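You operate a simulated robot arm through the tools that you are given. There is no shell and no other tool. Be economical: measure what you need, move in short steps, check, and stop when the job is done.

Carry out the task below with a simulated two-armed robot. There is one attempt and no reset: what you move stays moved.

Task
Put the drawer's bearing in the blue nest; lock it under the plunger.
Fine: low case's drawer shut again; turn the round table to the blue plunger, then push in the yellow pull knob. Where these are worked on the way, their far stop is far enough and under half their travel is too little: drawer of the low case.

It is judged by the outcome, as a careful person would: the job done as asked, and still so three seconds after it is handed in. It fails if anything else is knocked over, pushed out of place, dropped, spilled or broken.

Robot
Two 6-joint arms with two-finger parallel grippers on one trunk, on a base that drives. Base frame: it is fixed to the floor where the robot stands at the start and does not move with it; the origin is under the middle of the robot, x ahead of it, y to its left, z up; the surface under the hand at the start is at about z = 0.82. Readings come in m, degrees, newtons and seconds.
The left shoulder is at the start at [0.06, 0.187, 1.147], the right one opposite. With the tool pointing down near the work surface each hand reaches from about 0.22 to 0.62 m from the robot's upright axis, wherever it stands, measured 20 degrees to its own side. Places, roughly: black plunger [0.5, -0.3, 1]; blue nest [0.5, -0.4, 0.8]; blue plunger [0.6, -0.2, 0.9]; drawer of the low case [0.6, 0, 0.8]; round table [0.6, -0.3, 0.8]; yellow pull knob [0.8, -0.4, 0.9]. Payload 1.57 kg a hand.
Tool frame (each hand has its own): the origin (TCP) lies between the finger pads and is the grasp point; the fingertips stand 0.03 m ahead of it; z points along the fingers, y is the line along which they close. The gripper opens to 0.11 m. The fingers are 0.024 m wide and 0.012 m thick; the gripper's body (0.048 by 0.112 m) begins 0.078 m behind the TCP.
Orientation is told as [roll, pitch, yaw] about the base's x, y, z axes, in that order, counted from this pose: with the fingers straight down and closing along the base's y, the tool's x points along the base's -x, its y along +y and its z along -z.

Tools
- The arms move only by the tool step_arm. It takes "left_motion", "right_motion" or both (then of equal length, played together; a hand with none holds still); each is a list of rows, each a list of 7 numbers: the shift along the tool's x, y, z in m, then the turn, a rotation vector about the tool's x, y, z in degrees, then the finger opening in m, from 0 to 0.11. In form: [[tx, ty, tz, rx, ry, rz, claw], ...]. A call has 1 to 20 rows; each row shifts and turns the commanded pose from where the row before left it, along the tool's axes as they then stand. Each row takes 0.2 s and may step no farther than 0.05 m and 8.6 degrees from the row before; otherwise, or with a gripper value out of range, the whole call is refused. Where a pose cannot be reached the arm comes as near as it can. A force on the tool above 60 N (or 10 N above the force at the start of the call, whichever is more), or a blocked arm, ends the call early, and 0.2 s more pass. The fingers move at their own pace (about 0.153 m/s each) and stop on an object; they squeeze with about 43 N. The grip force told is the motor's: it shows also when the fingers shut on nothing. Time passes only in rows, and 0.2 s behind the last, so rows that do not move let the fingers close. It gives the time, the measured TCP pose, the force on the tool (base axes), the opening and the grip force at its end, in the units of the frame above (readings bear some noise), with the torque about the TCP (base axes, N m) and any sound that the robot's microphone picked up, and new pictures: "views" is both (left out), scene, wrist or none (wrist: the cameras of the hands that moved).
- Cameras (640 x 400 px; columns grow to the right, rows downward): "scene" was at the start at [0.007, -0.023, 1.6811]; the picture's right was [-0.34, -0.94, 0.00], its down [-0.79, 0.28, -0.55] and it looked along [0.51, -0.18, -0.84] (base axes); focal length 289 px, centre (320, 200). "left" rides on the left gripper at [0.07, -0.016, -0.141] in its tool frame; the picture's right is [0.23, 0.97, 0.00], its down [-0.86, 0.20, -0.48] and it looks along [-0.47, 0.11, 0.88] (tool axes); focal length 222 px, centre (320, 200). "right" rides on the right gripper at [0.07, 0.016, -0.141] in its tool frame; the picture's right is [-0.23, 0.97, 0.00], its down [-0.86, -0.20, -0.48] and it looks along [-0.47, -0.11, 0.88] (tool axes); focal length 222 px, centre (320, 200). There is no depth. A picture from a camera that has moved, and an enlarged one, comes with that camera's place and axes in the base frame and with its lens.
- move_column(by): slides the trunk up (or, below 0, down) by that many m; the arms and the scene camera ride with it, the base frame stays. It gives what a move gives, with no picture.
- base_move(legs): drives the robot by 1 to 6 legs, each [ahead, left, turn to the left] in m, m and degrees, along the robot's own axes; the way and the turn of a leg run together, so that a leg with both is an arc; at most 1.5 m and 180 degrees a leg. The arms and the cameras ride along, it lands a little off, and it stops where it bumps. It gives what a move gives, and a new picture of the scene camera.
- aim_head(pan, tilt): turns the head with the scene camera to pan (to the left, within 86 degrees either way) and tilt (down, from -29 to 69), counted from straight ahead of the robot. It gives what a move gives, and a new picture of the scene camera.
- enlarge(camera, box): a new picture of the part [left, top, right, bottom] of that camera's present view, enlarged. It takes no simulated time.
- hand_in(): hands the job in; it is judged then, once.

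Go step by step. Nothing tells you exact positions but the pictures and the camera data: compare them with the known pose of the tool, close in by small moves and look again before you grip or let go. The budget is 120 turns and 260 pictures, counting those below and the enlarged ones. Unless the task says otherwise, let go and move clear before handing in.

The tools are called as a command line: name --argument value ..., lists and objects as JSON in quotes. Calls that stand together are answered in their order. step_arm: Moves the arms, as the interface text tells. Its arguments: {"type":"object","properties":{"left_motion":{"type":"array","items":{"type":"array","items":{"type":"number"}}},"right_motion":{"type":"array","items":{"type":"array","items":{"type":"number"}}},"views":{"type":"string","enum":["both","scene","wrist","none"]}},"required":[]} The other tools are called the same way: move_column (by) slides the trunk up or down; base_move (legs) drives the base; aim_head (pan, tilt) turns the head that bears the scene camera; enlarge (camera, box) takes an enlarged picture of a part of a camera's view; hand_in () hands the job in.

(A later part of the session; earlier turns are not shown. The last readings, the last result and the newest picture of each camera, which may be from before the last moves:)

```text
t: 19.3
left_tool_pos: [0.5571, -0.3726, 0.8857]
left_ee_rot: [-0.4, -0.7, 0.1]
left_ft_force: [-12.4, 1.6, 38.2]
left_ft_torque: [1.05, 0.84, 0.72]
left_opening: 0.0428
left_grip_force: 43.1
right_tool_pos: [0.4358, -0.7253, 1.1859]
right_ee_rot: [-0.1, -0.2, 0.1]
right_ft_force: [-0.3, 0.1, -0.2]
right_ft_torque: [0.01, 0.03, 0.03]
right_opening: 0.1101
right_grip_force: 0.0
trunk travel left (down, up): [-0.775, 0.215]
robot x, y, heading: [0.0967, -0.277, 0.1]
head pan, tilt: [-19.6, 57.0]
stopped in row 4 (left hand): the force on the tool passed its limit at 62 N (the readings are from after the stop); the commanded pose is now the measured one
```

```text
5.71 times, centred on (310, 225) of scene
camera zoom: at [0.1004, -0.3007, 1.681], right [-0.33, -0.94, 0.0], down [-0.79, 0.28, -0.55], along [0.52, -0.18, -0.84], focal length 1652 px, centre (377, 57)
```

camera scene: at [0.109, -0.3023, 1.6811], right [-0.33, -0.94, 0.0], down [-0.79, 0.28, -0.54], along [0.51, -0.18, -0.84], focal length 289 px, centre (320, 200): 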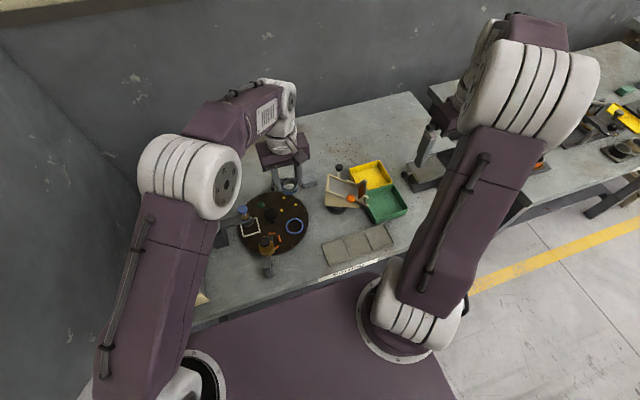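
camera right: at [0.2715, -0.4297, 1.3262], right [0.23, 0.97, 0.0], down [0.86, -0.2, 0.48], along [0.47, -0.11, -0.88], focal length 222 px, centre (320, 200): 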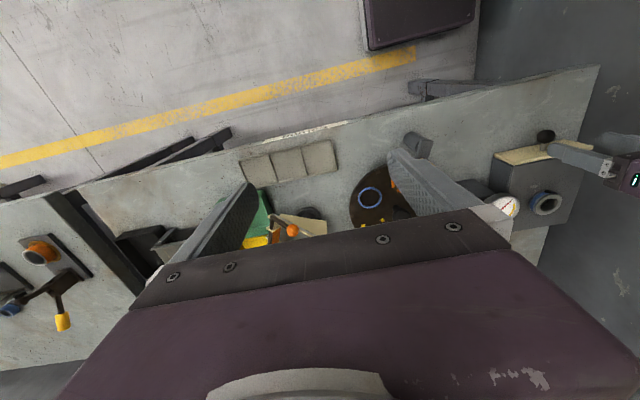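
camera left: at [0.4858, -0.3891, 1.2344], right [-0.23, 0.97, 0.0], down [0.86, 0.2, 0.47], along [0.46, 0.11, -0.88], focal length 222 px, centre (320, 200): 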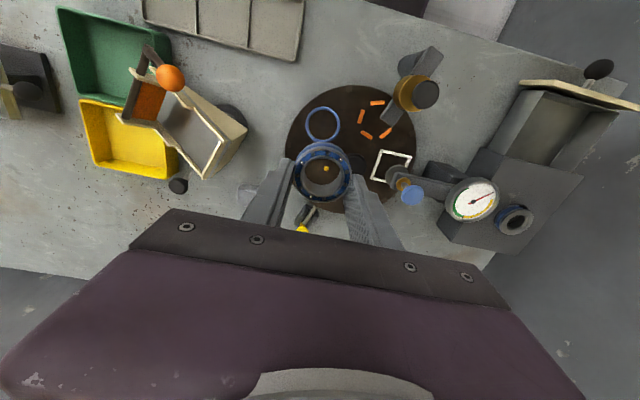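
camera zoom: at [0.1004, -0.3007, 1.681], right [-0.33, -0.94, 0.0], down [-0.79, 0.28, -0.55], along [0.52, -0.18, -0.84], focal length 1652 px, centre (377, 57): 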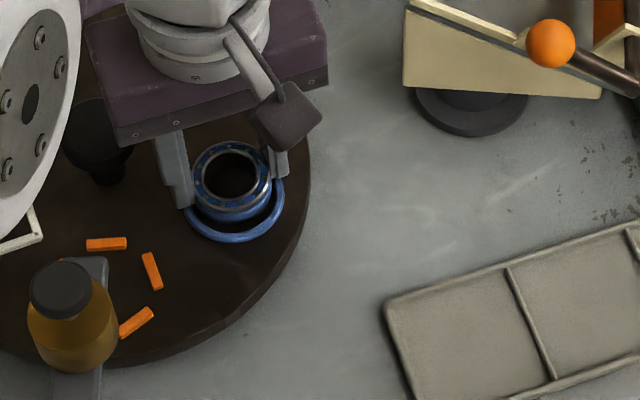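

From three views, the ring centre fits (0.546, -0.370) with its rim top at z≈0.852, so the TCP should be at (0.555, -0.370). I'll lift slightly, level the hand, recentre and touch lightly.

step_arm --left_motion '[[0.0, 0, -0.003, 0.4, 0.7, 0, 0.03], [0.002, 0.0026, 0, 0, 0, 0, 0.03], [0, 0, 0.0, 0, 0, 0, 0.03]]' --views "none"

enlarge --camera "left" --box '[220, 80, 420, 230]'

```text
t: 20.1
left_tool_pos: [0.5565, -0.3703, 0.885]
left_ee_rot: [-0.6, -0.1, 0.1]
left_ft_force: [1.3, -3.8, 17.1]
left_ft_torque: [0.33, 0.05, -0.12]
left_opening: 0.0429
left_grip_force: 42.8
right_tool_pos: [0.4392, -0.7266, 1.1851]
right_ee_rot: [0.0, -0.1, 0.1]
right_ft_force: [0.7, -0.9, -0.8]
right_ft_torque: [0.0, -0.01, 0.0]
right_opening: 0.1098
right_grip_force: 0.0
trunk travel left (down, up): [-0.775, 0.215]
robot x, y, heading: [0.1003, -0.2785, -0.1]
head pan, tilt: [-19.6, 57.0]
```

```text
2.67 times, centred on (320, 155) of left
camera zoom: at [0.4876, -0.3852, 1.0277], right [-0.23, 0.97, -0.01], down [0.85, 0.2, 0.48], along [0.47, 0.1, -0.88], focal length 592 px, centre (320, 320)
```

zoom: 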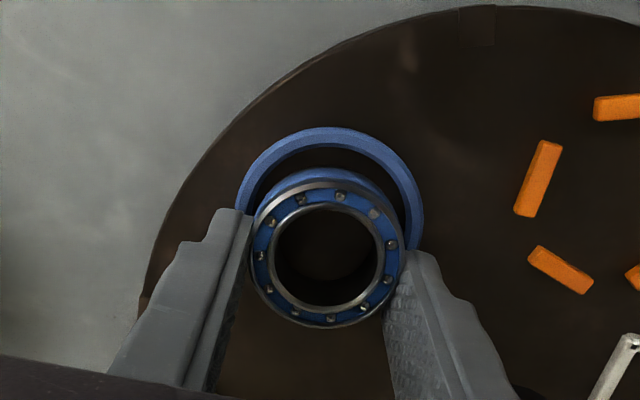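

It's close to aligned. I'll level the roll, shift 1.5 mm toward the robot and release onto the nest, opening the fingers only a little.

step_arm --left_motion '[[0.0015, 0, -0.003, -0.6, 0, 0, 0.03], [0, 0, 0, 0, 0, 0, 0.03], [0, 0, 0.002, 0, 0, 0, 0.03]]' --views "none"

enlarge --camera "scene" --box '[280, 200, 330, 244]'

```text
t: 20.9
left_tool_pos: [0.5568, -0.3695, 0.8852]
left_ee_rot: [0.1, 0.1, 0.0]
left_ft_force: [-0.3, -0.1, -0.3]
left_ft_torque: [0.0, 0.04, 0.01]
left_opening: 0.0426
left_grip_force: 43.3
right_tool_pos: [0.4404, -0.7267, 1.184]
right_ee_rot: [-0.1, 0.0, 0.1]
right_ft_force: [0.7, -0.1, -0.1]
right_ft_torque: [0.0, -0.03, -0.02]
right_opening: 0.1102
right_grip_force: 0.0
trunk travel left (down, up): [-0.775, 0.215]
robot x, y, heading: [0.0983, -0.2828, 0.1]
head pan, tilt: [-19.6, 57.0]
```

```text
9.09 times, centred on (305, 222) of scene
camera zoom: at [0.1056, -0.3015, 1.6811], right [-0.33, -0.94, 0.0], down [-0.79, 0.28, -0.55], along [0.51, -0.18, -0.84], focal length 2628 px, centre (456, 0)
```

zoom: 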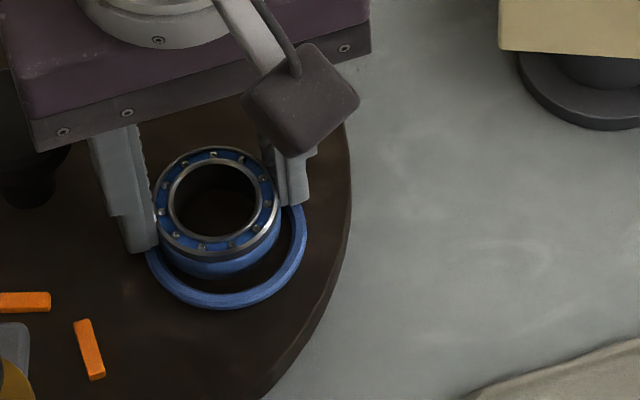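

The scene view agrees the ring is about 1.5 mm toward -x and 1 mm toward -y of the bearing. I'll shift, lower lightly and let go slowly.

step_arm --left_motion '[[0.0018, -0.001, 0, 0, 0, 0, 0.03], [0, 0, 0.002, 0, 0, 0, 0.03], [0, 0, 0, 0, 0, 0, 0.045], [0, 0, 0, 0, 0, 0, 0.05], [0, 0, 0, 0, 0, 0, 0.056]]' --views "none"

enlarge --camera "scene" --box '[280, 200, 330, 244]'

enlarge --camera "left" --box '[220, 80, 420, 230]'

```text
t: 22.1
left_tool_pos: [0.5529, -0.3703, 0.8854]
left_ee_rot: [0.0, -0.1, 0.0]
left_ft_force: [1.3, -0.7, 15.5]
left_ft_torque: [0.4, 0.02, -0.13]
left_opening: 0.0551
left_grip_force: 0.1
right_tool_pos: [0.4392, -0.725, 1.1852]
right_ee_rot: [0.0, -0.1, 0.1]
right_ft_force: [1.0, 0.3, -0.1]
right_ft_torque: [0.04, -0.04, 0.0]
right_opening: 0.1098
right_grip_force: 0.1
trunk travel left (down, up): [-0.775, 0.215]
robot x, y, heading: [0.0983, -0.281, -0.0]
head pan, tilt: [-19.6, 57.0]
```

```text
9.09 times, centred on (305, 222) of scene
camera zoom: at [0.1039, -0.3017, 1.6813], right [-0.33, -0.94, 0.0], down [-0.79, 0.28, -0.55], along [0.51, -0.18, -0.84], focal length 2628 px, centre (456, 0)
```

zoom: 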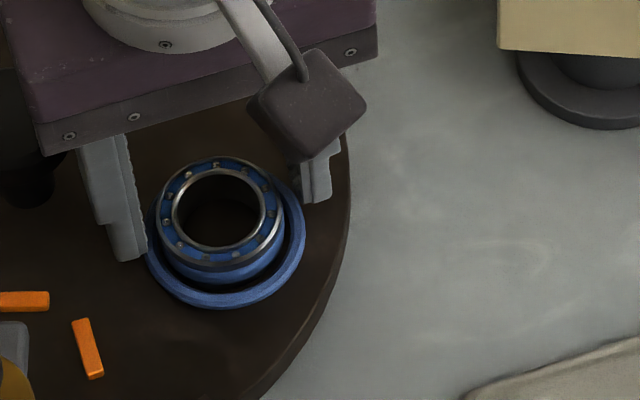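

```text
2.67 times, centred on (320, 155) of left
camera zoom: at [0.4846, -0.3869, 1.0273], right [-0.23, 0.97, 0.0], down [0.85, 0.2, 0.48], along [0.47, 0.11, -0.88], focal length 592 px, centre (320, 320)
```

zoom: 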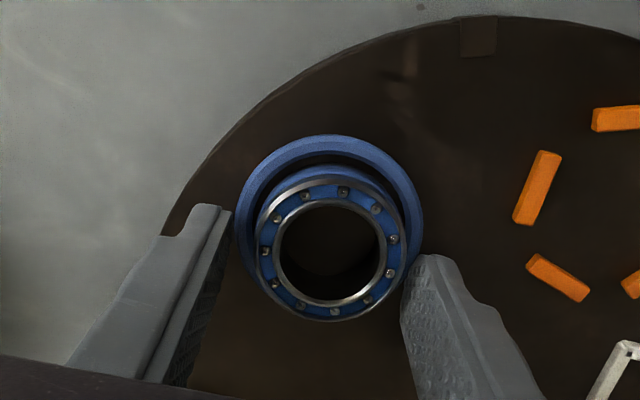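

The bearing seems to have dropped into the nest. I'll open more, lift clear and check how it sits.

step_arm --left_motion '[[0, 0, -0.005, 0, 0, 0, 0.062], [0, 0, -0.02, 0, 0, 0, 0.07], [0, 0, -0.04, 0, 0, 0, 0.07], [0, 0, -0.04, 0, 0, 0, 0.07], [0.04, 0.02, -0.03, 0, 0, 0, 0.07]]' --views "wrist"

enlarge --camera "scene" --box '[280, 200, 330, 244]'

enlarge --camera "left" --box '[270, 120, 390, 210]'

```text
refused: row 5 steps farther than a row can; nothing moved
```

```text
9.09 times, centred on (305, 222) of scene
camera zoom: at [0.1039, -0.3017, 1.6813], right [-0.33, -0.94, 0.0], down [-0.79, 0.28, -0.55], along [0.51, -0.18, -0.84], focal length 2628 px, centre (456, 0)
```

zoom: 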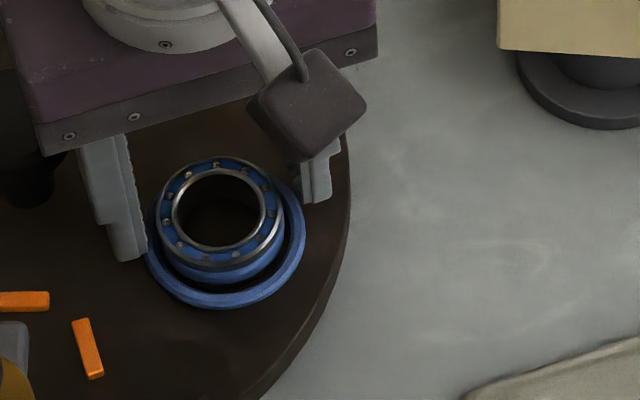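

```text
4.44 times, centred on (330, 165) of left
camera zoom: at [0.4846, -0.3869, 1.0273], right [-0.23, 0.97, 0.0], down [0.85, 0.2, 0.48], along [0.47, 0.11, -0.88], focal length 987 px, centre (276, 356)
```

zoom: 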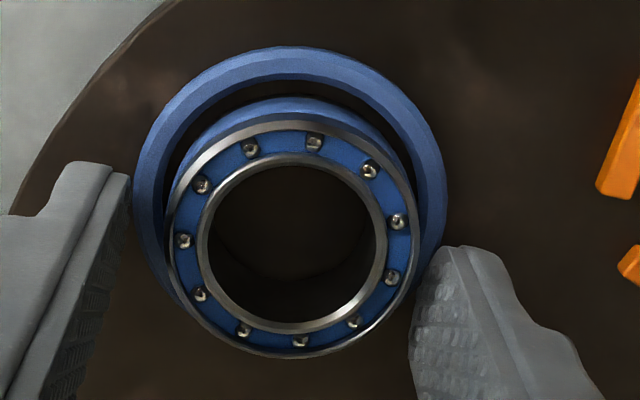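

One row was too long, so nothing moved. I'll retry with smaller steps.

step_arm --left_motion '[[0, 0, -0.005, 0, 0, 0, 0.062], [0, 0, -0.02, 0, 0, 0, 0.07], [0, 0, -0.04, 0, 0, 0, 0.07], [0, 0, -0.04, 0, 0, 0, 0.07], [0.02, 0.02, -0.02, 0, 0, 0, 0.07], [0.02, 0.03, -0.02, 0, 0, 0, 0.07]]' --views "wrist"

enlarge --camera "scene" --box '[280, 200, 330, 244]'

enlarge --camera "scene" --box '[200, 160, 330, 280]'

```text
t: 23.5
left_tool_pos: [0.512, -0.3198, 1.0277]
left_ee_rot: [-0.1, 0.1, 0.0]
left_ft_force: [-1.2, 0.6, -0.9]
left_ft_torque: [-0.02, 0.0, -0.01]
left_opening: 0.07
left_grip_force: 0.0
right_tool_pos: [0.4393, -0.7227, 1.1848]
right_ee_rot: [-0.1, -0.1, 0.0]
right_ft_force: [-0.1, -0.3, 0.4]
right_ft_torque: [-0.01, 0.0, -0.01]
right_opening: 0.1099
right_grip_force: 0.1
trunk travel left (down, up): [-0.775, 0.215]
robot x, y, heading: [0.0987, -0.2787, 0.1]
head pan, tilt: [-19.6, 57.0]
camera left: at [0.444, -0.3358, 1.1707], right [-0.23, 0.97, 0.0], down [0.86, 0.2, 0.48], along [0.47, 0.11, -0.88], focal length 222 px, centre (320, 200)
```

left: 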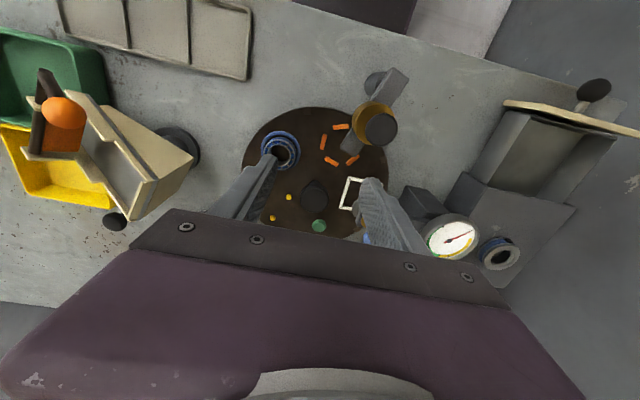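

```text
9.09 times, centred on (305, 222) of scene
camera zoom: at [0.104, -0.2997, 1.6811], right [-0.33, -0.94, 0.0], down [-0.79, 0.28, -0.55], along [0.51, -0.18, -0.84], focal length 2628 px, centre (456, 0)
```

zoom: 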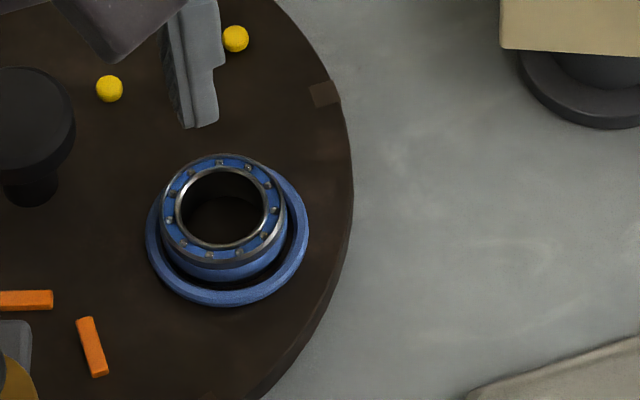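

```text
3.33 times, centred on (265, 220) of scene
camera zoom: at [0.104, -0.2997, 1.6811], right [-0.33, -0.94, 0.0], down [-0.79, 0.28, -0.55], along [0.51, -0.18, -0.84], focal length 964 px, centre (503, 133)
```

zoom: 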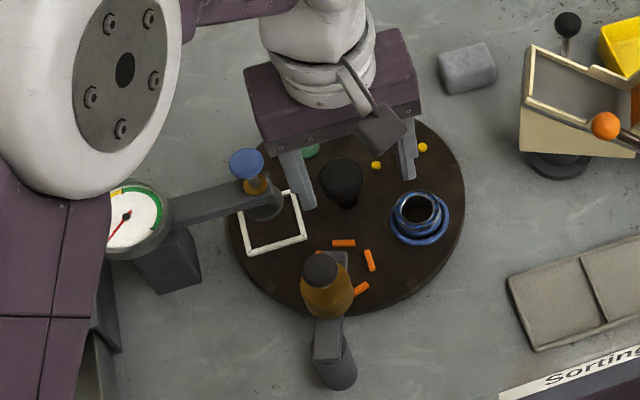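

The bearing looks level inside the ring. I'll zoom the wrist camera to confirm it is seated.

enlarge --camera "left" --box '[255, 120, 305, 175]'

enlarge --camera "left" --box '[220, 90, 420, 250]'

```text
7.27 times, centred on (280, 148) of left
camera zoom: at [0.444, -0.3358, 1.1707], right [-0.23, 0.97, 0.0], down [0.86, 0.2, 0.48], along [0.47, 0.11, -0.88], focal length 1615 px, centre (611, 582)
```

zoom: 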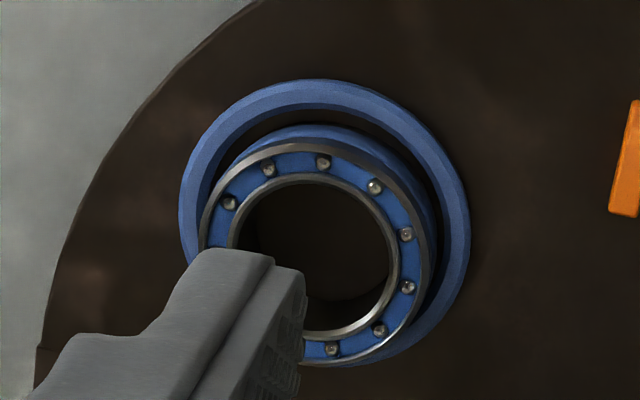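

```text
2.50 times, centred on (320, 170) of left
camera zoom: at [0.444, -0.3358, 1.1707], right [-0.23, 0.97, 0.0], down [0.86, 0.2, 0.48], along [0.47, 0.11, -0.88], focal length 555 px, centre (320, 275)
```

zoom: 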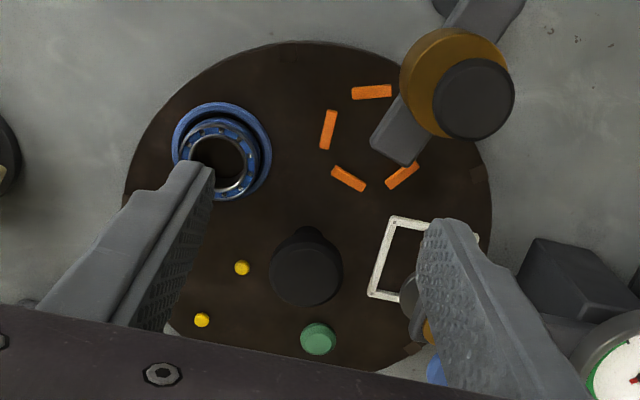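

The apparent drop of about 5 mm on release fits the bearing being seated. Next I'll shut the drawer with the left hand: up, back to (0.33, 0), then down behind the knob with the fingers closed.

step_arm --left_motion '[[0, 0, -0.04, 0, 0, 0, 0.07], [0.02, 0.04, -0.02, 0, 0, 0, 0.05], [0.025, 0.04, 0, 0, 0, 0, 0.03], [0.025, 0.04, 0, 0, 0, 0, 0.0], [0.025, 0.04, 0, 0, 0, 0, 0], [0.025, 0.04, 0, 0, 0, 0, 0], [0.02, 0.04, 0, 0, 0, 0, 0], [0.02, 0.04, 0, 0, 0, 0, 0], [0.017, 0.04, 0, 0, 0, 0, 0], [0, 0, 0.03, 0, 0, 0, 0], [0, 0, 0.04, 0, 0, 0, 0]]'

enlarge --camera "left" --box '[220, 80, 420, 230]'

```text
t: 25.9
left_tool_pos: [0.3562, 0.0076, 1.0187]
left_ee_rot: [0.0, 0.3, 0.1]
left_ft_force: [-0.2, -0.2, -0.6]
left_ft_torque: [-0.02, 0.01, -0.01]
left_opening: 0.0
left_grip_force: 21.4
left hand out of reach, approached as far as the arm can: row 10, 11
right_tool_pos: [0.4429, -0.7241, 1.1844]
right_ee_rot: [-0.1, 0.0, 0.1]
right_ft_force: [-0.4, 0.7, -0.4]
right_ft_torque: [-0.01, 0.04, -0.04]
right_opening: 0.1101
right_grip_force: 0.1
trunk travel left (down, up): [-0.775, 0.215]
robot x, y, heading: [0.0999, -0.2752, 0.1]
head pan, tilt: [-19.6, 57.0]
camera scene: at [0.1083, -0.2998, 1.6812], right [-0.33, -0.94, 0.0], down [-0.79, 0.28, -0.54], along [0.51, -0.18, -0.84], focal length 289 px, centre (320, 200)
camera left: at [0.2883, -0.0075, 1.1611], right [-0.23, 0.97, 0.0], down [0.86, 0.2, 0.47], along [0.46, 0.11, -0.88], focal length 222 px, centre (320, 200)
```

scene: 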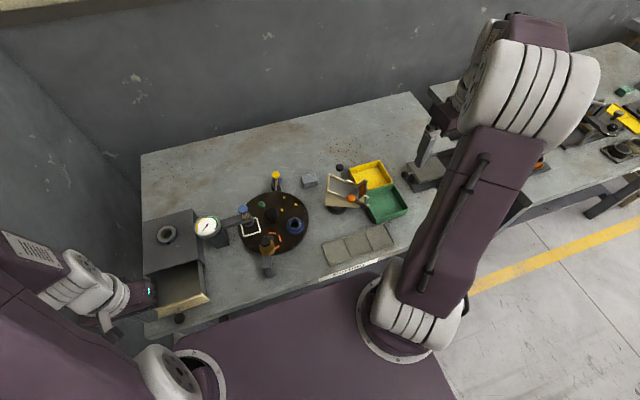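
left: 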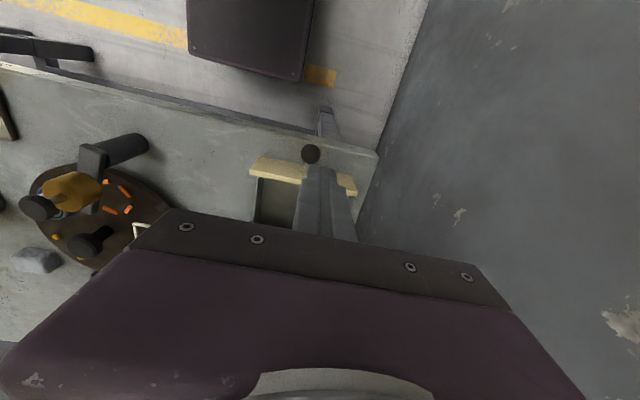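

```text
2.67 times, centred on (320, 155) of left
camera zoom: at [0.2883, -0.0075, 1.1611], right [-0.23, 0.97, 0.0], down [0.86, 0.2, 0.47], along [0.46, 0.11, -0.88], focal length 592 px, centre (320, 320)
```

zoom: 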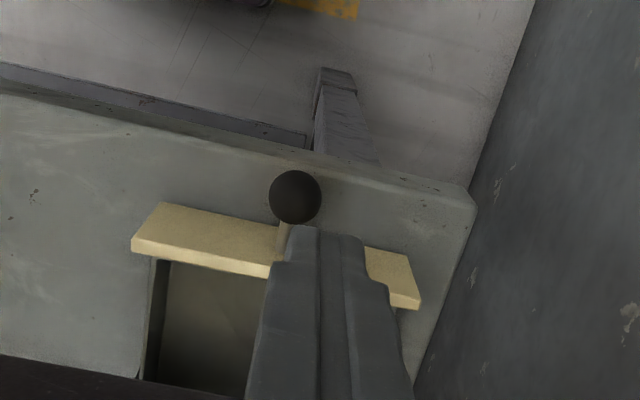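

The hand is too close to the robot here. I'll back the base off 0.12 m and approach the knob from there.

base_move --legs '[[-0.12, 0, 0]]'

```text
t: 27.1
left_tool_pos: [0.234, 0.0074, 1.0181]
left_ee_rot: [-0.1, 0.3, -0.1]
left_ft_force: [0.2, 0.2, 1.3]
left_ft_torque: [0.0, -0.02, 0.0]
left_opening: 0.0
left_grip_force: 21.3
right_tool_pos: [0.3191, -0.7257, 1.1844]
right_ee_rot: [0.0, 0.0, 0.1]
right_ft_force: [-0.4, 0.5, -0.5]
right_ft_torque: [0.0, 0.03, 0.01]
right_opening: 0.1101
right_grip_force: 0.2
trunk travel left (down, up): [-0.775, 0.215]
robot x, y, heading: [-0.025, -0.2793, 0.1]
head pan, tilt: [-19.6, 57.0]
camera scene: at [-0.0144, -0.3011, 1.6811], right [-0.33, -0.94, 0.0], down [-0.79, 0.28, -0.54], along [0.51, -0.18, -0.84], focal length 289 px, centre (320, 200)
```

scene: 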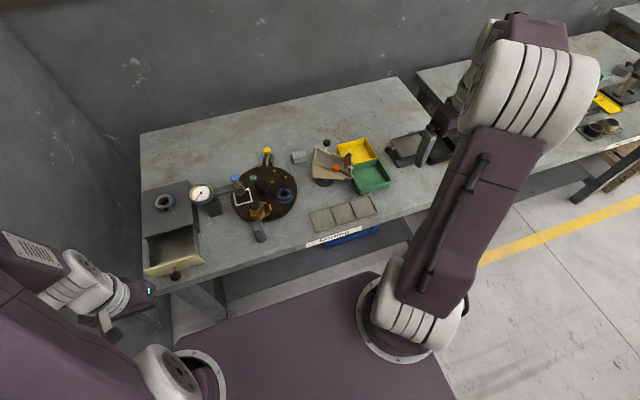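

Now forward to x≈0.315, then down beside the knob.

step_arm --left_motion '[[-0.03, -0.003, 0, 0, 0, 0, 0], [-0.03, -0.003, 0, 0, 0, 0, 0], [-0.02, 0, 0.0, 0, 0, 0, 0], [0, 0, 0.04, 0, 0, 0, 0], [0, 0, 0.04, 0, 0, 0, 0], [0, 0, 0.02, 0, 0, 0, 0]]' --views "wrist"

```text
t: 28.5
left_tool_pos: [0.3097, 0.0008, 0.9202]
left_ee_rot: [0.1, 0.3, 0.0]
left_ft_force: [0.8, 0.3, -0.3]
left_ft_torque: [-0.01, 0.01, -0.02]
left_opening: 0.0
left_grip_force: 21.0
right_tool_pos: [0.317, -0.7262, 1.1843]
right_ee_rot: [0.0, 0.1, 0.1]
right_ft_force: [-0.6, 0.5, 0.0]
right_ft_torque: [0.01, -0.01, 0.03]
right_opening: 0.1099
right_grip_force: 0.1
trunk travel left (down, up): [-0.775, 0.215]
robot x, y, heading: [-0.0255, -0.2756, -0.1]
head pan, tilt: [-19.6, 57.0]
camera left: at [0.2428, -0.0151, 1.0618], right [-0.23, 0.97, 0.0], down [0.86, 0.2, 0.48], along [0.46, 0.11, -0.88], focal length 222 px, centre (320, 200)
```

left: 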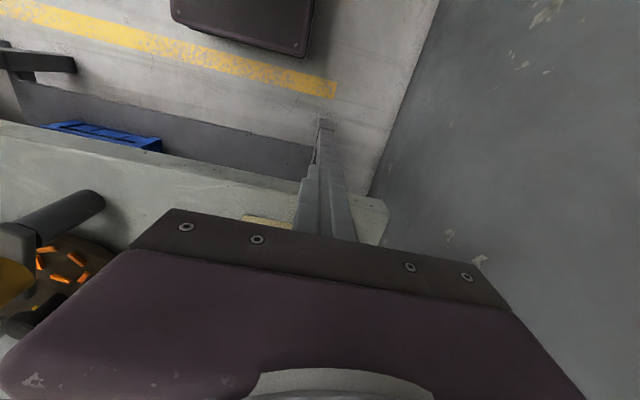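

Down 0.05 m, then push forward until the drawer shuts.

step_arm --left_motion '[[0, 0, 0.04, 0, 0, 0, 0], [0, 0, 0.01, 0, 0, 0, 0], [-0.015, 0, 0, 0, 0, 0, 0], [-0.015, 0, 0, 0, 0, 0, 0], [-0.015, 0, 0, 0, 0, 0, 0], [-0.015, 0, 0, 0, 0, 0, 0], [-0.015, 0, 0, 0, 0, 0, 0], [-0.015, 0, 0, 0, 0, 0, 0], [-0.015, 0, 0, 0, 0, 0, 0], [-0.015, 0, 0, 0, 0, 0, 0], [-0.015, 0, 0, 0, 0, 0, 0]]'

```text
t: 30.9
left_tool_pos: [0.4466, 0.002, 0.8694]
left_ee_rot: [0.0, 0.2, 0.0]
left_ft_force: [0.9, 0.0, 1.1]
left_ft_torque: [-0.01, 0.04, -0.01]
left_opening: 0.0
left_grip_force: 21.2
right_tool_pos: [0.3186, -0.7248, 1.1847]
right_ee_rot: [-0.1, 0.0, 0.1]
right_ft_force: [0.2, -0.3, -0.5]
right_ft_torque: [-0.03, 0.0, 0.02]
right_opening: 0.1098
right_grip_force: 0.0
trunk travel left (down, up): [-0.775, 0.215]
robot x, y, heading: [-0.0223, -0.278, -0.2]
head pan, tilt: [-19.6, 57.0]
camera scene: at [-0.0161, -0.3012, 1.6811], right [-0.33, -0.94, 0.0], down [-0.79, 0.28, -0.54], along [0.51, -0.18, -0.84], focal length 289 px, centre (320, 200)
camera left: at [0.3794, -0.0139, 1.0116], right [-0.23, 0.97, 0.0], down [0.86, 0.2, 0.48], along [0.46, 0.11, -0.88], focal length 222 px, centre (320, 200)
```

scene: 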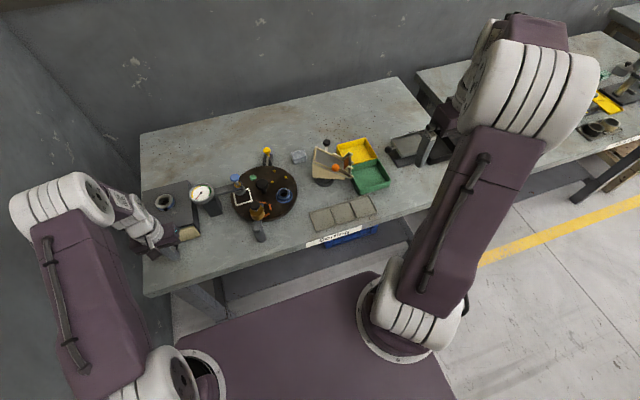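
left: 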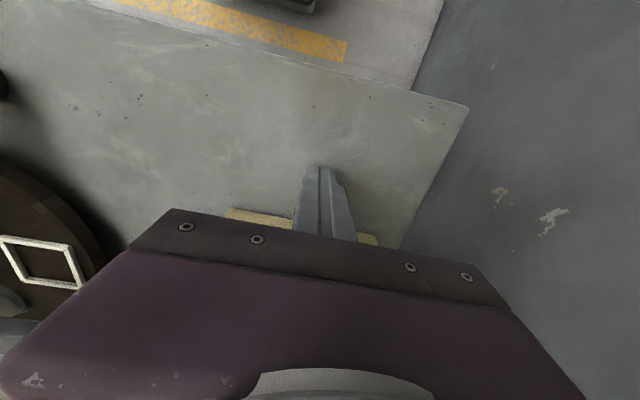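

Nearly there. I'll push the last few millimetres until the force rises.

step_arm --left_motion '[[-0.004, 0, 0, 0, 0, 0, 0], [-0.004, 0, 0, 0, 0, 0, 0], [-0.004, 0, 0, 0, 0, 0, 0], [-0.002, 0, 0, 0, 0, 0, 0]]' --views "none"

```text
t: 31.9
left_tool_pos: [0.4528, 0.0003, 0.8695]
left_ee_rot: [-0.1, 0.7, 0.1]
left_ft_force: [-28.8, 0.0, -4.2]
left_ft_torque: [0.39, 0.28, -0.04]
left_opening: 0.0001
left_grip_force: 21.5
right_tool_pos: [0.3131, -0.7257, 1.1855]
right_ee_rot: [-0.1, -0.3, 0.1]
right_ft_force: [0.2, 0.1, 0.3]
right_ft_torque: [-0.03, 0.02, -0.02]
right_opening: 0.1099
right_grip_force: 0.1
trunk travel left (down, up): [-0.775, 0.215]
robot x, y, heading: [-0.0243, -0.2786, 0.4]
head pan, tilt: [-19.6, 57.0]
```

The drawer is against its stop at 29 N. I'll back off, raise the left hand and look at the whole scene.

step_arm --left_motion '[[0.02, 0, 0, 0, 0, 0, 0], [0.03, 0, -0.03, 0, 0, 0, 0], [0.02, 0, -0.04, 0, 0, 0, 0], [0, 0, -0.045, 0, 0, 0, 0], [0, 0, -0.045, 0, 0, 0, 0], [0, 0, -0.04, 0, 0, 0, 0.05]]' --views "scene"

enlarge --camera "scene" --box '[130, 140, 310, 270]'

enlarge --camera "scene" --box '[220, 140, 310, 205]'

```text
t: 33.3
left_tool_pos: [0.3899, 0.0005, 1.0688]
left_ee_rot: [0.0, 0.2, 0.0]
left_ft_force: [0.0, 0.0, 0.2]
left_ft_torque: [-0.01, 0.0, -0.01]
left_opening: 0.0499
left_grip_force: 0.0
right_tool_pos: [0.3172, -0.7262, 1.1843]
right_ee_rot: [0.0, 0.0, 0.2]
right_ft_force: [-0.2, -0.4, -0.1]
right_ft_torque: [0.03, -0.02, 0.03]
right_opening: 0.1097
right_grip_force: 0.1
trunk travel left (down, up): [-0.775, 0.215]
robot x, y, heading: [-0.0243, -0.2782, -0.1]
head pan, tilt: [-19.6, 57.0]
camera scene: at [-0.018, -0.3018, 1.6811], right [-0.33, -0.94, 0.0], down [-0.79, 0.28, -0.55], along [0.51, -0.18, -0.84], focal length 289 px, centre (320, 200)
```

scene: 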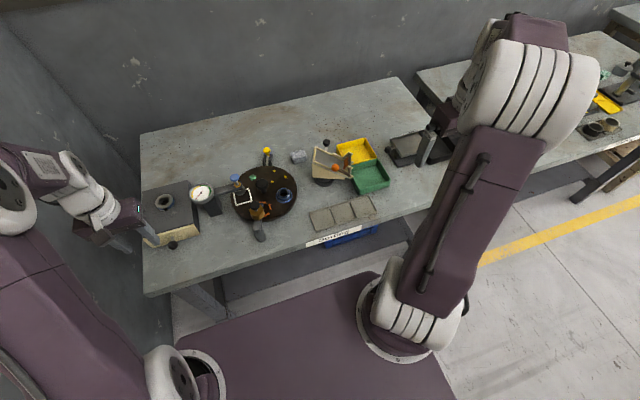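

```text
3.08 times, centred on (220, 205) of scene
camera zoom: at [-0.018, -0.3018, 1.6811], right [-0.33, -0.94, 0.0], down [-0.79, 0.28, -0.55], along [0.51, -0.18, -0.84], focal length 890 px, centre (628, 185)
```

zoom: 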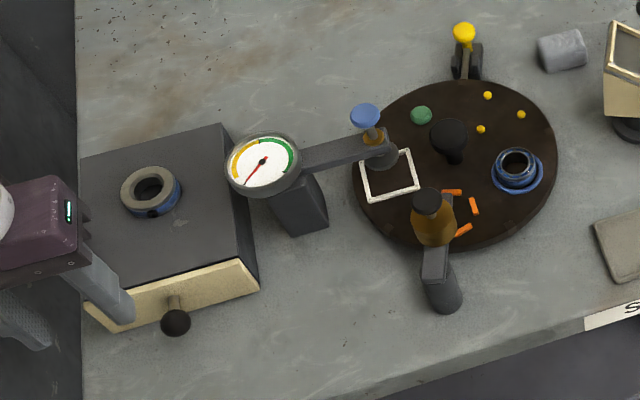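

```text
6.15 times, centred on (265, 172) of scene
camera zoom: at [-0.018, -0.3018, 1.6811], right [-0.33, -0.94, 0.0], down [-0.79, 0.28, -0.55], along [0.51, -0.18, -0.84], focal length 1779 px, centre (658, 369)
```

zoom: 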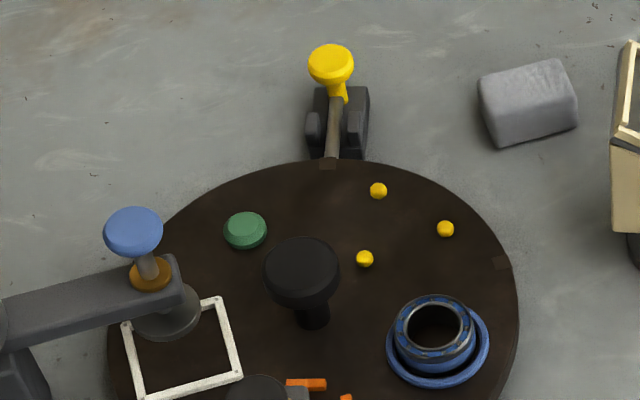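

The drawer is shut and the spare bearing is untouched. The table has five nests 72° apart. White is under the blue plunger at 90° and blue is at -126°, so I need +216° counter-clockwise, which also avoids the black plunger. I'll drive back ahead and bring the right hand over the hub knob at about (0.59, -0.306, 0.89).

base_move --legs '[[0.12, 0, 0]]'

step_arm --right_motion '[[-0.02, 0.045, 0, 0, 0, 0, 0.11], [-0.02, 0.045, 0, 0, 0, 0, 0.1], [-0.02, 0.045, 0.0, 0, 0, 0, 0.09], [-0.02, 0.045, 0.0, 0, 0, 0, 0.08], [-0.02, 0.045, 0.0, 0, 0, 0, 0.07], [-0.02, 0.045, 0.0, 0, 0, 0, 0.07], [-0.01, 0.045, 0.015, 0, 0, 0, 0.07], [-0.0, 0.045, 0.02, 0, 0, 0, 0.07], [0, 0.04, 0.02, 0, 0, 0, 0.07]]'

enlarge --camera "right" --box '[200, 60, 440, 240]'

```text
t: 34.6
left_tool_pos: [0.5104, -0.0002, 1.0675]
left_ee_rot: [0.0, 0.1, -0.1]
left_ft_force: [0.2, -0.4, -0.2]
left_ft_torque: [-0.03, -0.03, 0.01]
left_opening: 0.0502
left_grip_force: 0.0
right_tool_pos: [0.4353, -0.7262, 1.1841]
right_ee_rot: [0.1, -0.1, 0.1]
right_ft_force: [-0.2, 0.0, -0.1]
right_ft_torque: [0.01, -0.02, 0.0]
right_opening: 0.1101
right_grip_force: 0.1
trunk travel left (down, up): [-0.775, 0.215]
robot x, y, heading: [0.0974, -0.2755, 0.1]
head pan, tilt: [-19.6, 57.0]
camera scene: at [0.1008, -0.3013, 1.6811], right [-0.34, -0.94, 0.0], down [-0.79, 0.28, -0.55], along [0.51, -0.18, -0.84], focal length 289 px, centre (320, 200)
```

scene: 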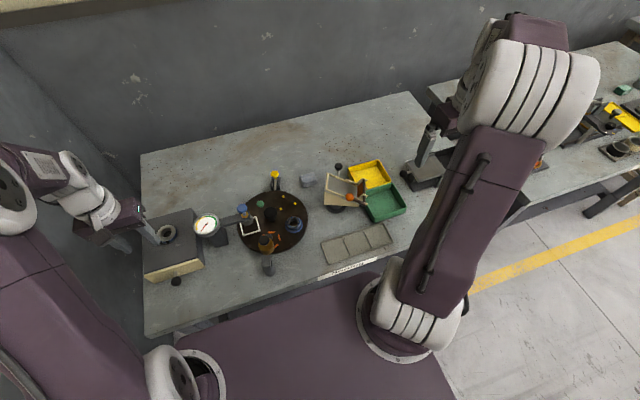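

```text
t: 36.6
left_tool_pos: [0.5125, 0.0006, 1.0666]
left_ee_rot: [-0.1, 0.1, -0.1]
left_ft_force: [-0.4, 0.2, -0.1]
left_ft_torque: [-0.03, 0.0, 0.03]
left_opening: 0.0499
left_grip_force: 0.1
right_tool_pos: [0.5699, -0.3239, 1.1293]
right_ee_rot: [-0.1, 0.0, 0.0]
right_ft_force: [-0.6, 0.0, -0.3]
right_ft_torque: [0.0, 0.0, -0.01]
right_opening: 0.0699
right_grip_force: 0.1
trunk travel left (down, up): [-0.775, 0.215]
robot x, y, heading: [0.0968, -0.2784, -0.0]
head pan, tilt: [-19.6, 57.0]
camera scene: at [0.1038, -0.2995, 1.6812], right [-0.34, -0.94, 0.0], down [-0.79, 0.28, -0.55], along [0.51, -0.18, -0.84], focal length 289 px, centre (320, 200)
camera right: at [0.4997, -0.3059, 1.2704], right [0.23, 0.97, 0.0], down [0.86, -0.2, 0.48], along [0.47, -0.11, -0.88], focal length 222 px, centre (320, 200)
```

scene: 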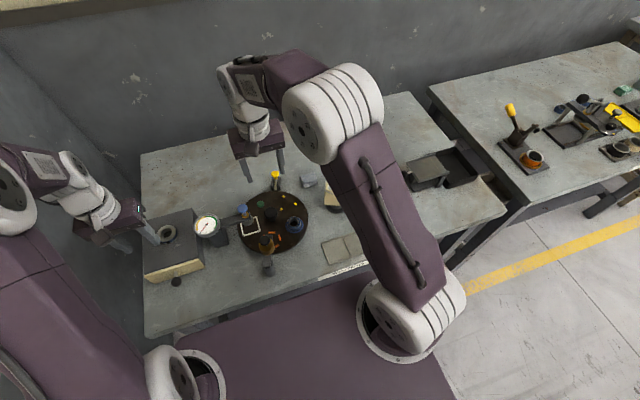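
right: 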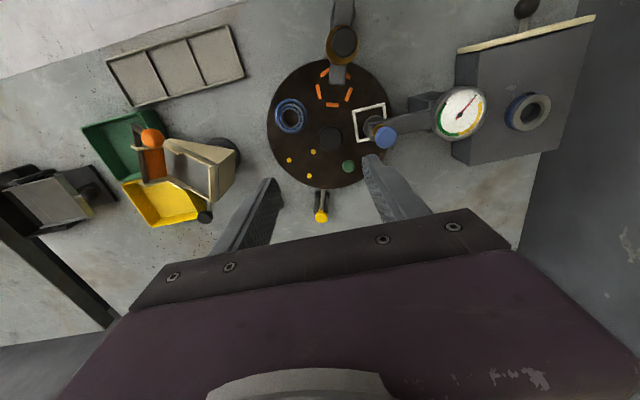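

```text
2.22 times, centred on (320, 150) of right
camera zoom: at [0.4997, -0.3059, 1.2704], right [0.23, 0.97, 0.0], down [0.86, -0.2, 0.48], along [0.47, -0.11, -0.88], focal length 494 px, centre (320, 311)
```

zoom: 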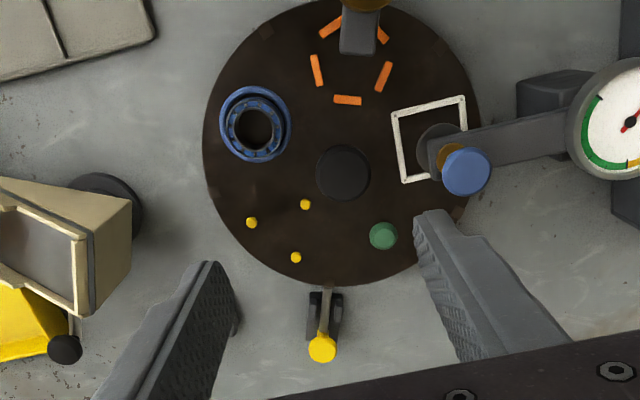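

This is a clear overhead view with the bearing well inside the blue ring. The hub is at (0.590, -0.308). I'll centre on it, turn the hand to yaw -54° and come down partway.

step_arm --right_motion '[[-0.02, 0.016, 0.02, 0, 0, 0, 0.065], [0, 0, 0.02, 0, 0, 8, 0.065], [0, 0, 0.02, 0, 0, 8, 0.065], [0, 0, 0.02, 0, 0, 8, 0.065], [0, 0, 0.02, 0, 0, 8, 0.065], [0, 0, 0.02, 0, 0, 8, 0.065], [0, 0, 0.02, 0, 0, 8, 0.065], [0, 0, 0.02, 0, 0, 6, 0.065], [0, 0, 0, 0, 0, 0, 0.065]]' --views "wrist"

enlarge --camera "scene" --box '[200, 130, 340, 270]'

```text
t: 38.6
left_tool_pos: [0.5112, -0.0013, 1.0672]
left_ee_rot: [0.0, 0.2, -0.2]
left_ft_force: [1.0, 0.1, -0.6]
left_ft_torque: [0.01, 0.01, 0.0]
left_opening: 0.05
left_grip_force: 0.1
right_tool_pos: [0.5882, -0.3071, 0.97]
right_ee_rot: [0.0, 0.0, -54.1]
right_ft_force: [-0.7, -0.2, -0.2]
right_ft_torque: [-0.02, -0.01, -0.03]
right_opening: 0.0652
right_grip_force: 0.0
trunk travel left (down, up): [-0.775, 0.215]
robot x, y, heading: [0.0942, -0.2796, 0.0]
head pan, tilt: [-19.6, 57.0]
camera right: at [0.5595, -0.2409, 1.1116], right [0.92, 0.39, 0.0], down [0.34, -0.81, 0.48], along [0.19, -0.44, -0.88], focal length 222 px, centre (320, 200)
```

right: 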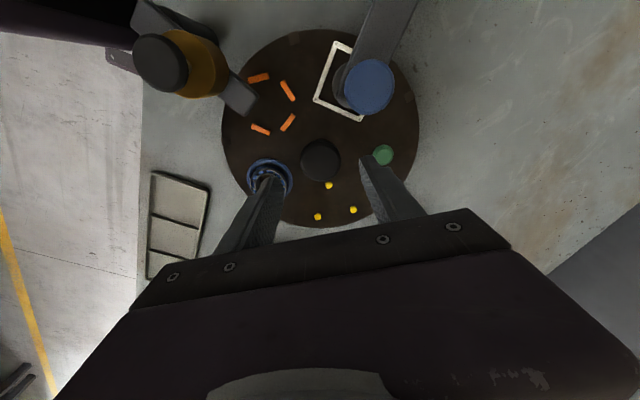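

```text
2.86 times, centred on (270, 200) of scene
camera zoom: at [0.1027, -0.3013, 1.6811], right [-0.34, -0.94, 0.0], down [-0.79, 0.28, -0.55], along [0.51, -0.18, -0.84], focal length 826 px, centre (463, 200)
```

zoom: 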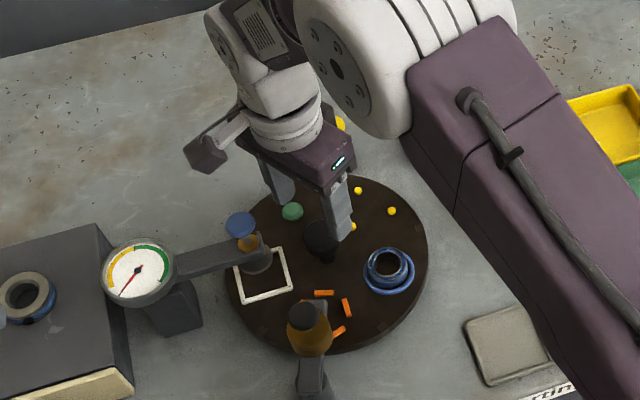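

The hub is centred between the open fingers. I'll go down to TCP z≈0.888 and close on it.

step_arm --right_motion '[[0, 0, 0.03, 0, 0, 0, 0.065], [0, 0, 0.03, 0, 0, 0, 0.065], [0, 0, 0.015, 0, 0, 0, 0.065], [0, 0, 0.007, 0, 0, 0, 0.065], [0, 0, 0.0, 0, 0, 0, 0.03], [0, 0, 0.0, 0, 0, 0, 0.02], [0, 0, 0.0, 0, 0, 0, 0.02]]' --views "wrist"

enlarge --camera "right" --box '[220, 80, 420, 230]'

```text
t: 40.2
left_tool_pos: [0.512, -0.0004, 1.0671]
left_ee_rot: [0.0, 0.1, -0.1]
left_ft_force: [-1.1, 0.1, 0.9]
left_ft_torque: [0.02, -0.02, -0.03]
left_opening: 0.0501
left_grip_force: 0.1
right_tool_pos: [0.5878, -0.308, 0.8897]
right_ee_rot: [0.0, 0.0, -54.0]
right_ft_force: [3.4, 3.5, -0.8]
right_ft_torque: [0.11, -0.37, 0.01]
right_opening: 0.0412
right_grip_force: 45.0
trunk travel left (down, up): [-0.775, 0.215]
robot x, y, heading: [0.0978, -0.2795, -0.2]
head pan, tilt: [-19.6, 57.0]
camera right: at [0.5596, -0.2413, 1.0303], right [0.92, 0.39, 0.0], down [0.34, -0.81, 0.48], along [0.19, -0.44, -0.88], focal length 222 px, centre (320, 200)
```

right: 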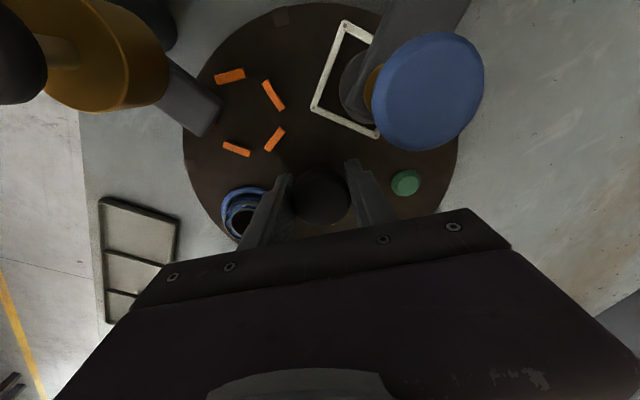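

```text
2.67 times, centred on (320, 155) of right
camera zoom: at [0.5596, -0.2413, 1.0303], right [0.92, 0.39, 0.0], down [0.34, -0.81, 0.48], along [0.19, -0.44, -0.88], focal length 592 px, centre (320, 320)
```

zoom: 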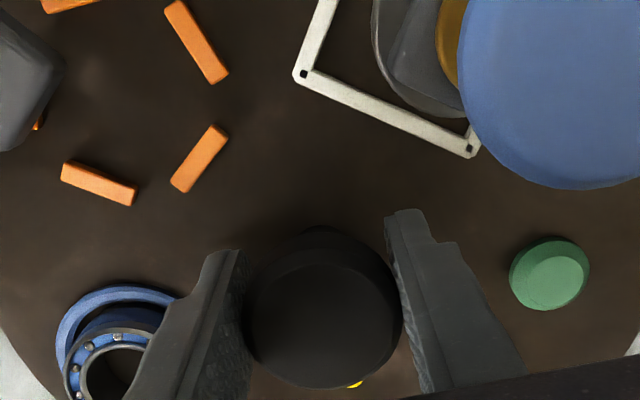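

The hub is gripped at 0.041 m. I'll turn 16° counter-clockwise first, as a test.

step_arm --right_motion '[[0, 0, 0, 0, 0, -8, 0.02], [0, 0, 0, 0, 0, -8, 0.02], [0, 0, 0, 0, 0, 0, 0.02]]' --views "wrist"

```text
t: 41.0
left_tool_pos: [0.5112, -0.0004, 1.0671]
left_ee_rot: [0.0, 0.3, -0.1]
left_ft_force: [0.6, 0.2, -0.4]
left_ft_torque: [-0.03, -0.01, 0.01]
left_opening: 0.0501
left_grip_force: 0.1
right_tool_pos: [0.587, -0.3082, 0.889]
right_ee_rot: [0.1, -0.2, -37.9]
right_ft_force: [7.1, 2.0, 11.8]
right_ft_torque: [0.36, 0.89, 0.04]
right_opening: 0.0414
right_grip_force: 45.5
trunk travel left (down, up): [-0.775, 0.215]
robot x, y, heading: [0.0959, -0.2795, 0.1]
head pan, tilt: [-19.6, 57.0]
camera right: at [0.5418, -0.2521, 1.0303], right [0.78, 0.63, 0.0], down [0.55, -0.68, 0.48], along [0.3, -0.37, -0.88], focal length 222 px, centre (320, 200)
```

right: 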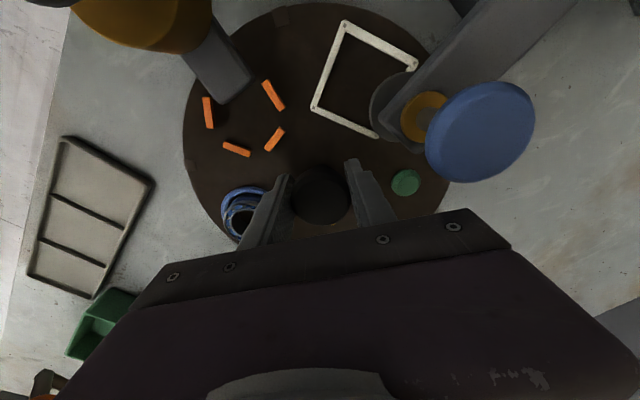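

The disc turns with the hand. I'll continue another 92° to yaw +54°.

step_arm --right_motion '[[0, 0, 0, 0, 0, -8.36, 0.02], [0, 0, 0, 0, 0, -8.36, 0.02], [0, 0, 0, 0, 0, -8.36, 0.02], [0, 0, 0, 0, 0, -8.36, 0.02], [0, 0, 0, 0, 0, -8.36, 0.02], [0, 0, 0, 0, 0, -8.36, 0.02], [0, 0, 0, 0, 0, -8.36, 0.02], [0, 0, 0, 0, 0, -8.36, 0.02], [0, 0, 0, 0, 0, -8.36, 0.02], [0, 0, 0, 0, 0, -8.36, 0.02], [0, 0, 0, 0, 0, -8.4, 0.02]]' --views "both"

```text
t: 43.4
left_tool_pos: [0.5109, -0.0031, 1.0685]
left_ee_rot: [0.1, 0.0, 0.0]
left_ft_force: [0.0, -0.2, 0.3]
left_ft_torque: [0.01, -0.03, 0.0]
left_opening: 0.0498
left_grip_force: 0.1
right_tool_pos: [0.5887, -0.3122, 0.8885]
right_ee_rot: [0.0, -0.2, 54.3]
right_ft_force: [14.8, -16.1, 31.0]
right_ft_torque: [0.01, -0.3, -0.07]
right_opening: 0.0411
right_grip_force: 44.8
trunk travel left (down, up): [-0.775, 0.215]
robot x, y, heading: [0.0948, -0.2799, -0.1]
head pan, tilt: [-19.6, 57.0]
camera scene: at [0.1017, -0.305, 1.6811], right [-0.34, -0.94, 0.0], down [-0.79, 0.28, -0.55], along [0.51, -0.18, -0.84], focal length 289 px, centre (320, 200)
camera right: at [0.5329, -0.3583, 1.0297], right [-0.66, 0.75, 0.0], down [0.66, 0.58, 0.48], along [0.36, 0.32, -0.88], focal length 222 px, centre (320, 200)
```

scene: 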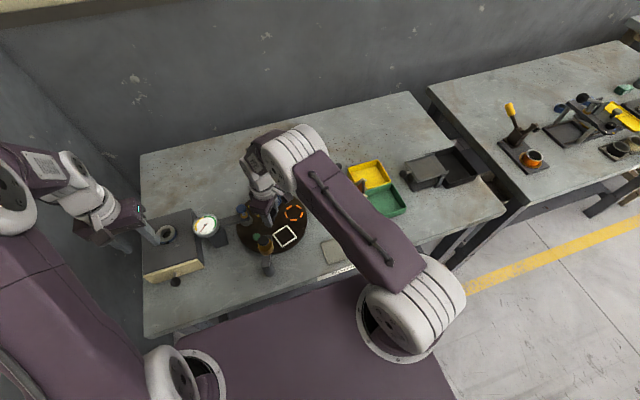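
right: 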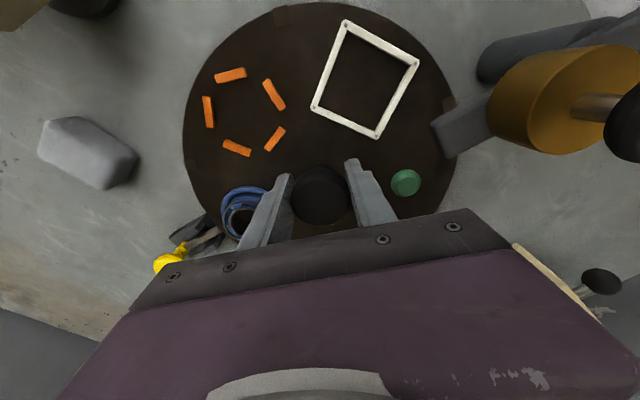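

That turned 108°. I'll release, lift, turn the hand back to -54° and regrip.

step_arm --right_motion '[[0, 0, 0, 0, 0, 0, 0.05], [0, 0, 0, 0, 0, 0, 0.065], [0, 0, -0.03, 0, 0, 0, 0.065], [0, 0, -0.04, 0, 0, 0, 0.065], [0, 0, 0, 0, 0, 8.4, 0.065], [0, 0, 0, 0, 0, 8.4, 0.065], [0, 0, 0, 0, 0, 8.4, 0.065], [0, 0, 0, 0, 0, 8.4, 0.065], [0, 0, 0, 0, 0, 8.4, 0.065], [0, 0, 0, 0, 0, 8.4, 0.065], [0, 0, 0, 0, 0, 8.4, 0.065], [0, 0, 0, 0, 0, 8.4, 0.065], [0, 0, 0, 0, 0, 8.4, 0.065], [0, 0, 0, 0, 0, 8.4, 0.065], [0, 0, 0, 0, 0, 8.4, 0.065], [0, 0, 0, 0, 0, 8.4, 0.065], [0, 0, 0, 0, 0, 7.2, 0.065], [0, 0, 0, 0, 0, 0, 0.065]]' --views "wrist"

enlarge --camera "scene" --box '[200, 130, 340, 270]'

```text
t: 47.2
left_tool_pos: [0.5123, -0.0015, 1.067]
left_ee_rot: [0.0, 0.2, -0.1]
left_ft_force: [0.3, 0.8, 0.2]
left_ft_torque: [-0.03, 0.01, 0.02]
left_opening: 0.05
left_grip_force: 0.0
right_tool_pos: [0.587, -0.31, 0.9574]
right_ee_rot: [-0.1, -0.1, -54.2]
right_ft_force: [-0.4, 1.1, 0.5]
right_ft_torque: [-0.03, -0.02, -0.01]
right_opening: 0.065
right_grip_force: 0.1
trunk travel left (down, up): [-0.775, 0.215]
robot x, y, heading: [0.0957, -0.2795, 0.0]
head pan, tilt: [-19.6, 57.0]
camera right: at [0.5587, -0.2432, 1.0986], right [0.92, 0.39, 0.0], down [0.34, -0.81, 0.48], along [0.19, -0.44, -0.88], focal length 222 px, centre (320, 200)
```

right: 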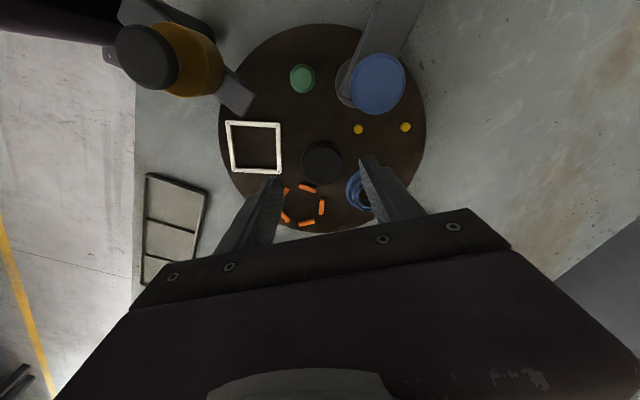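

```text
2.86 times, centred on (270, 200) of scene
camera zoom: at [0.103, -0.3012, 1.6811], right [-0.34, -0.94, 0.0], down [-0.79, 0.28, -0.55], along [0.51, -0.18, -0.84], focal length 826 px, centre (463, 200)
```

zoom: 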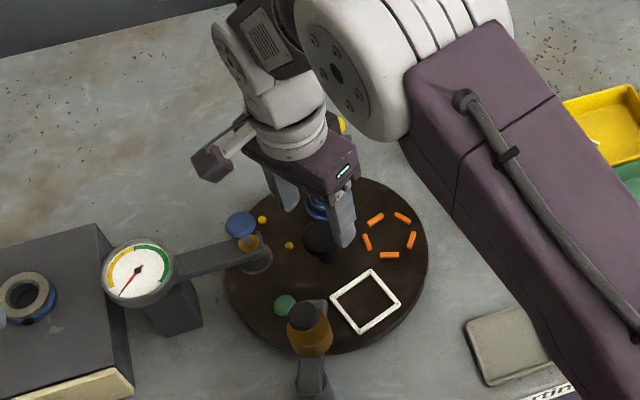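

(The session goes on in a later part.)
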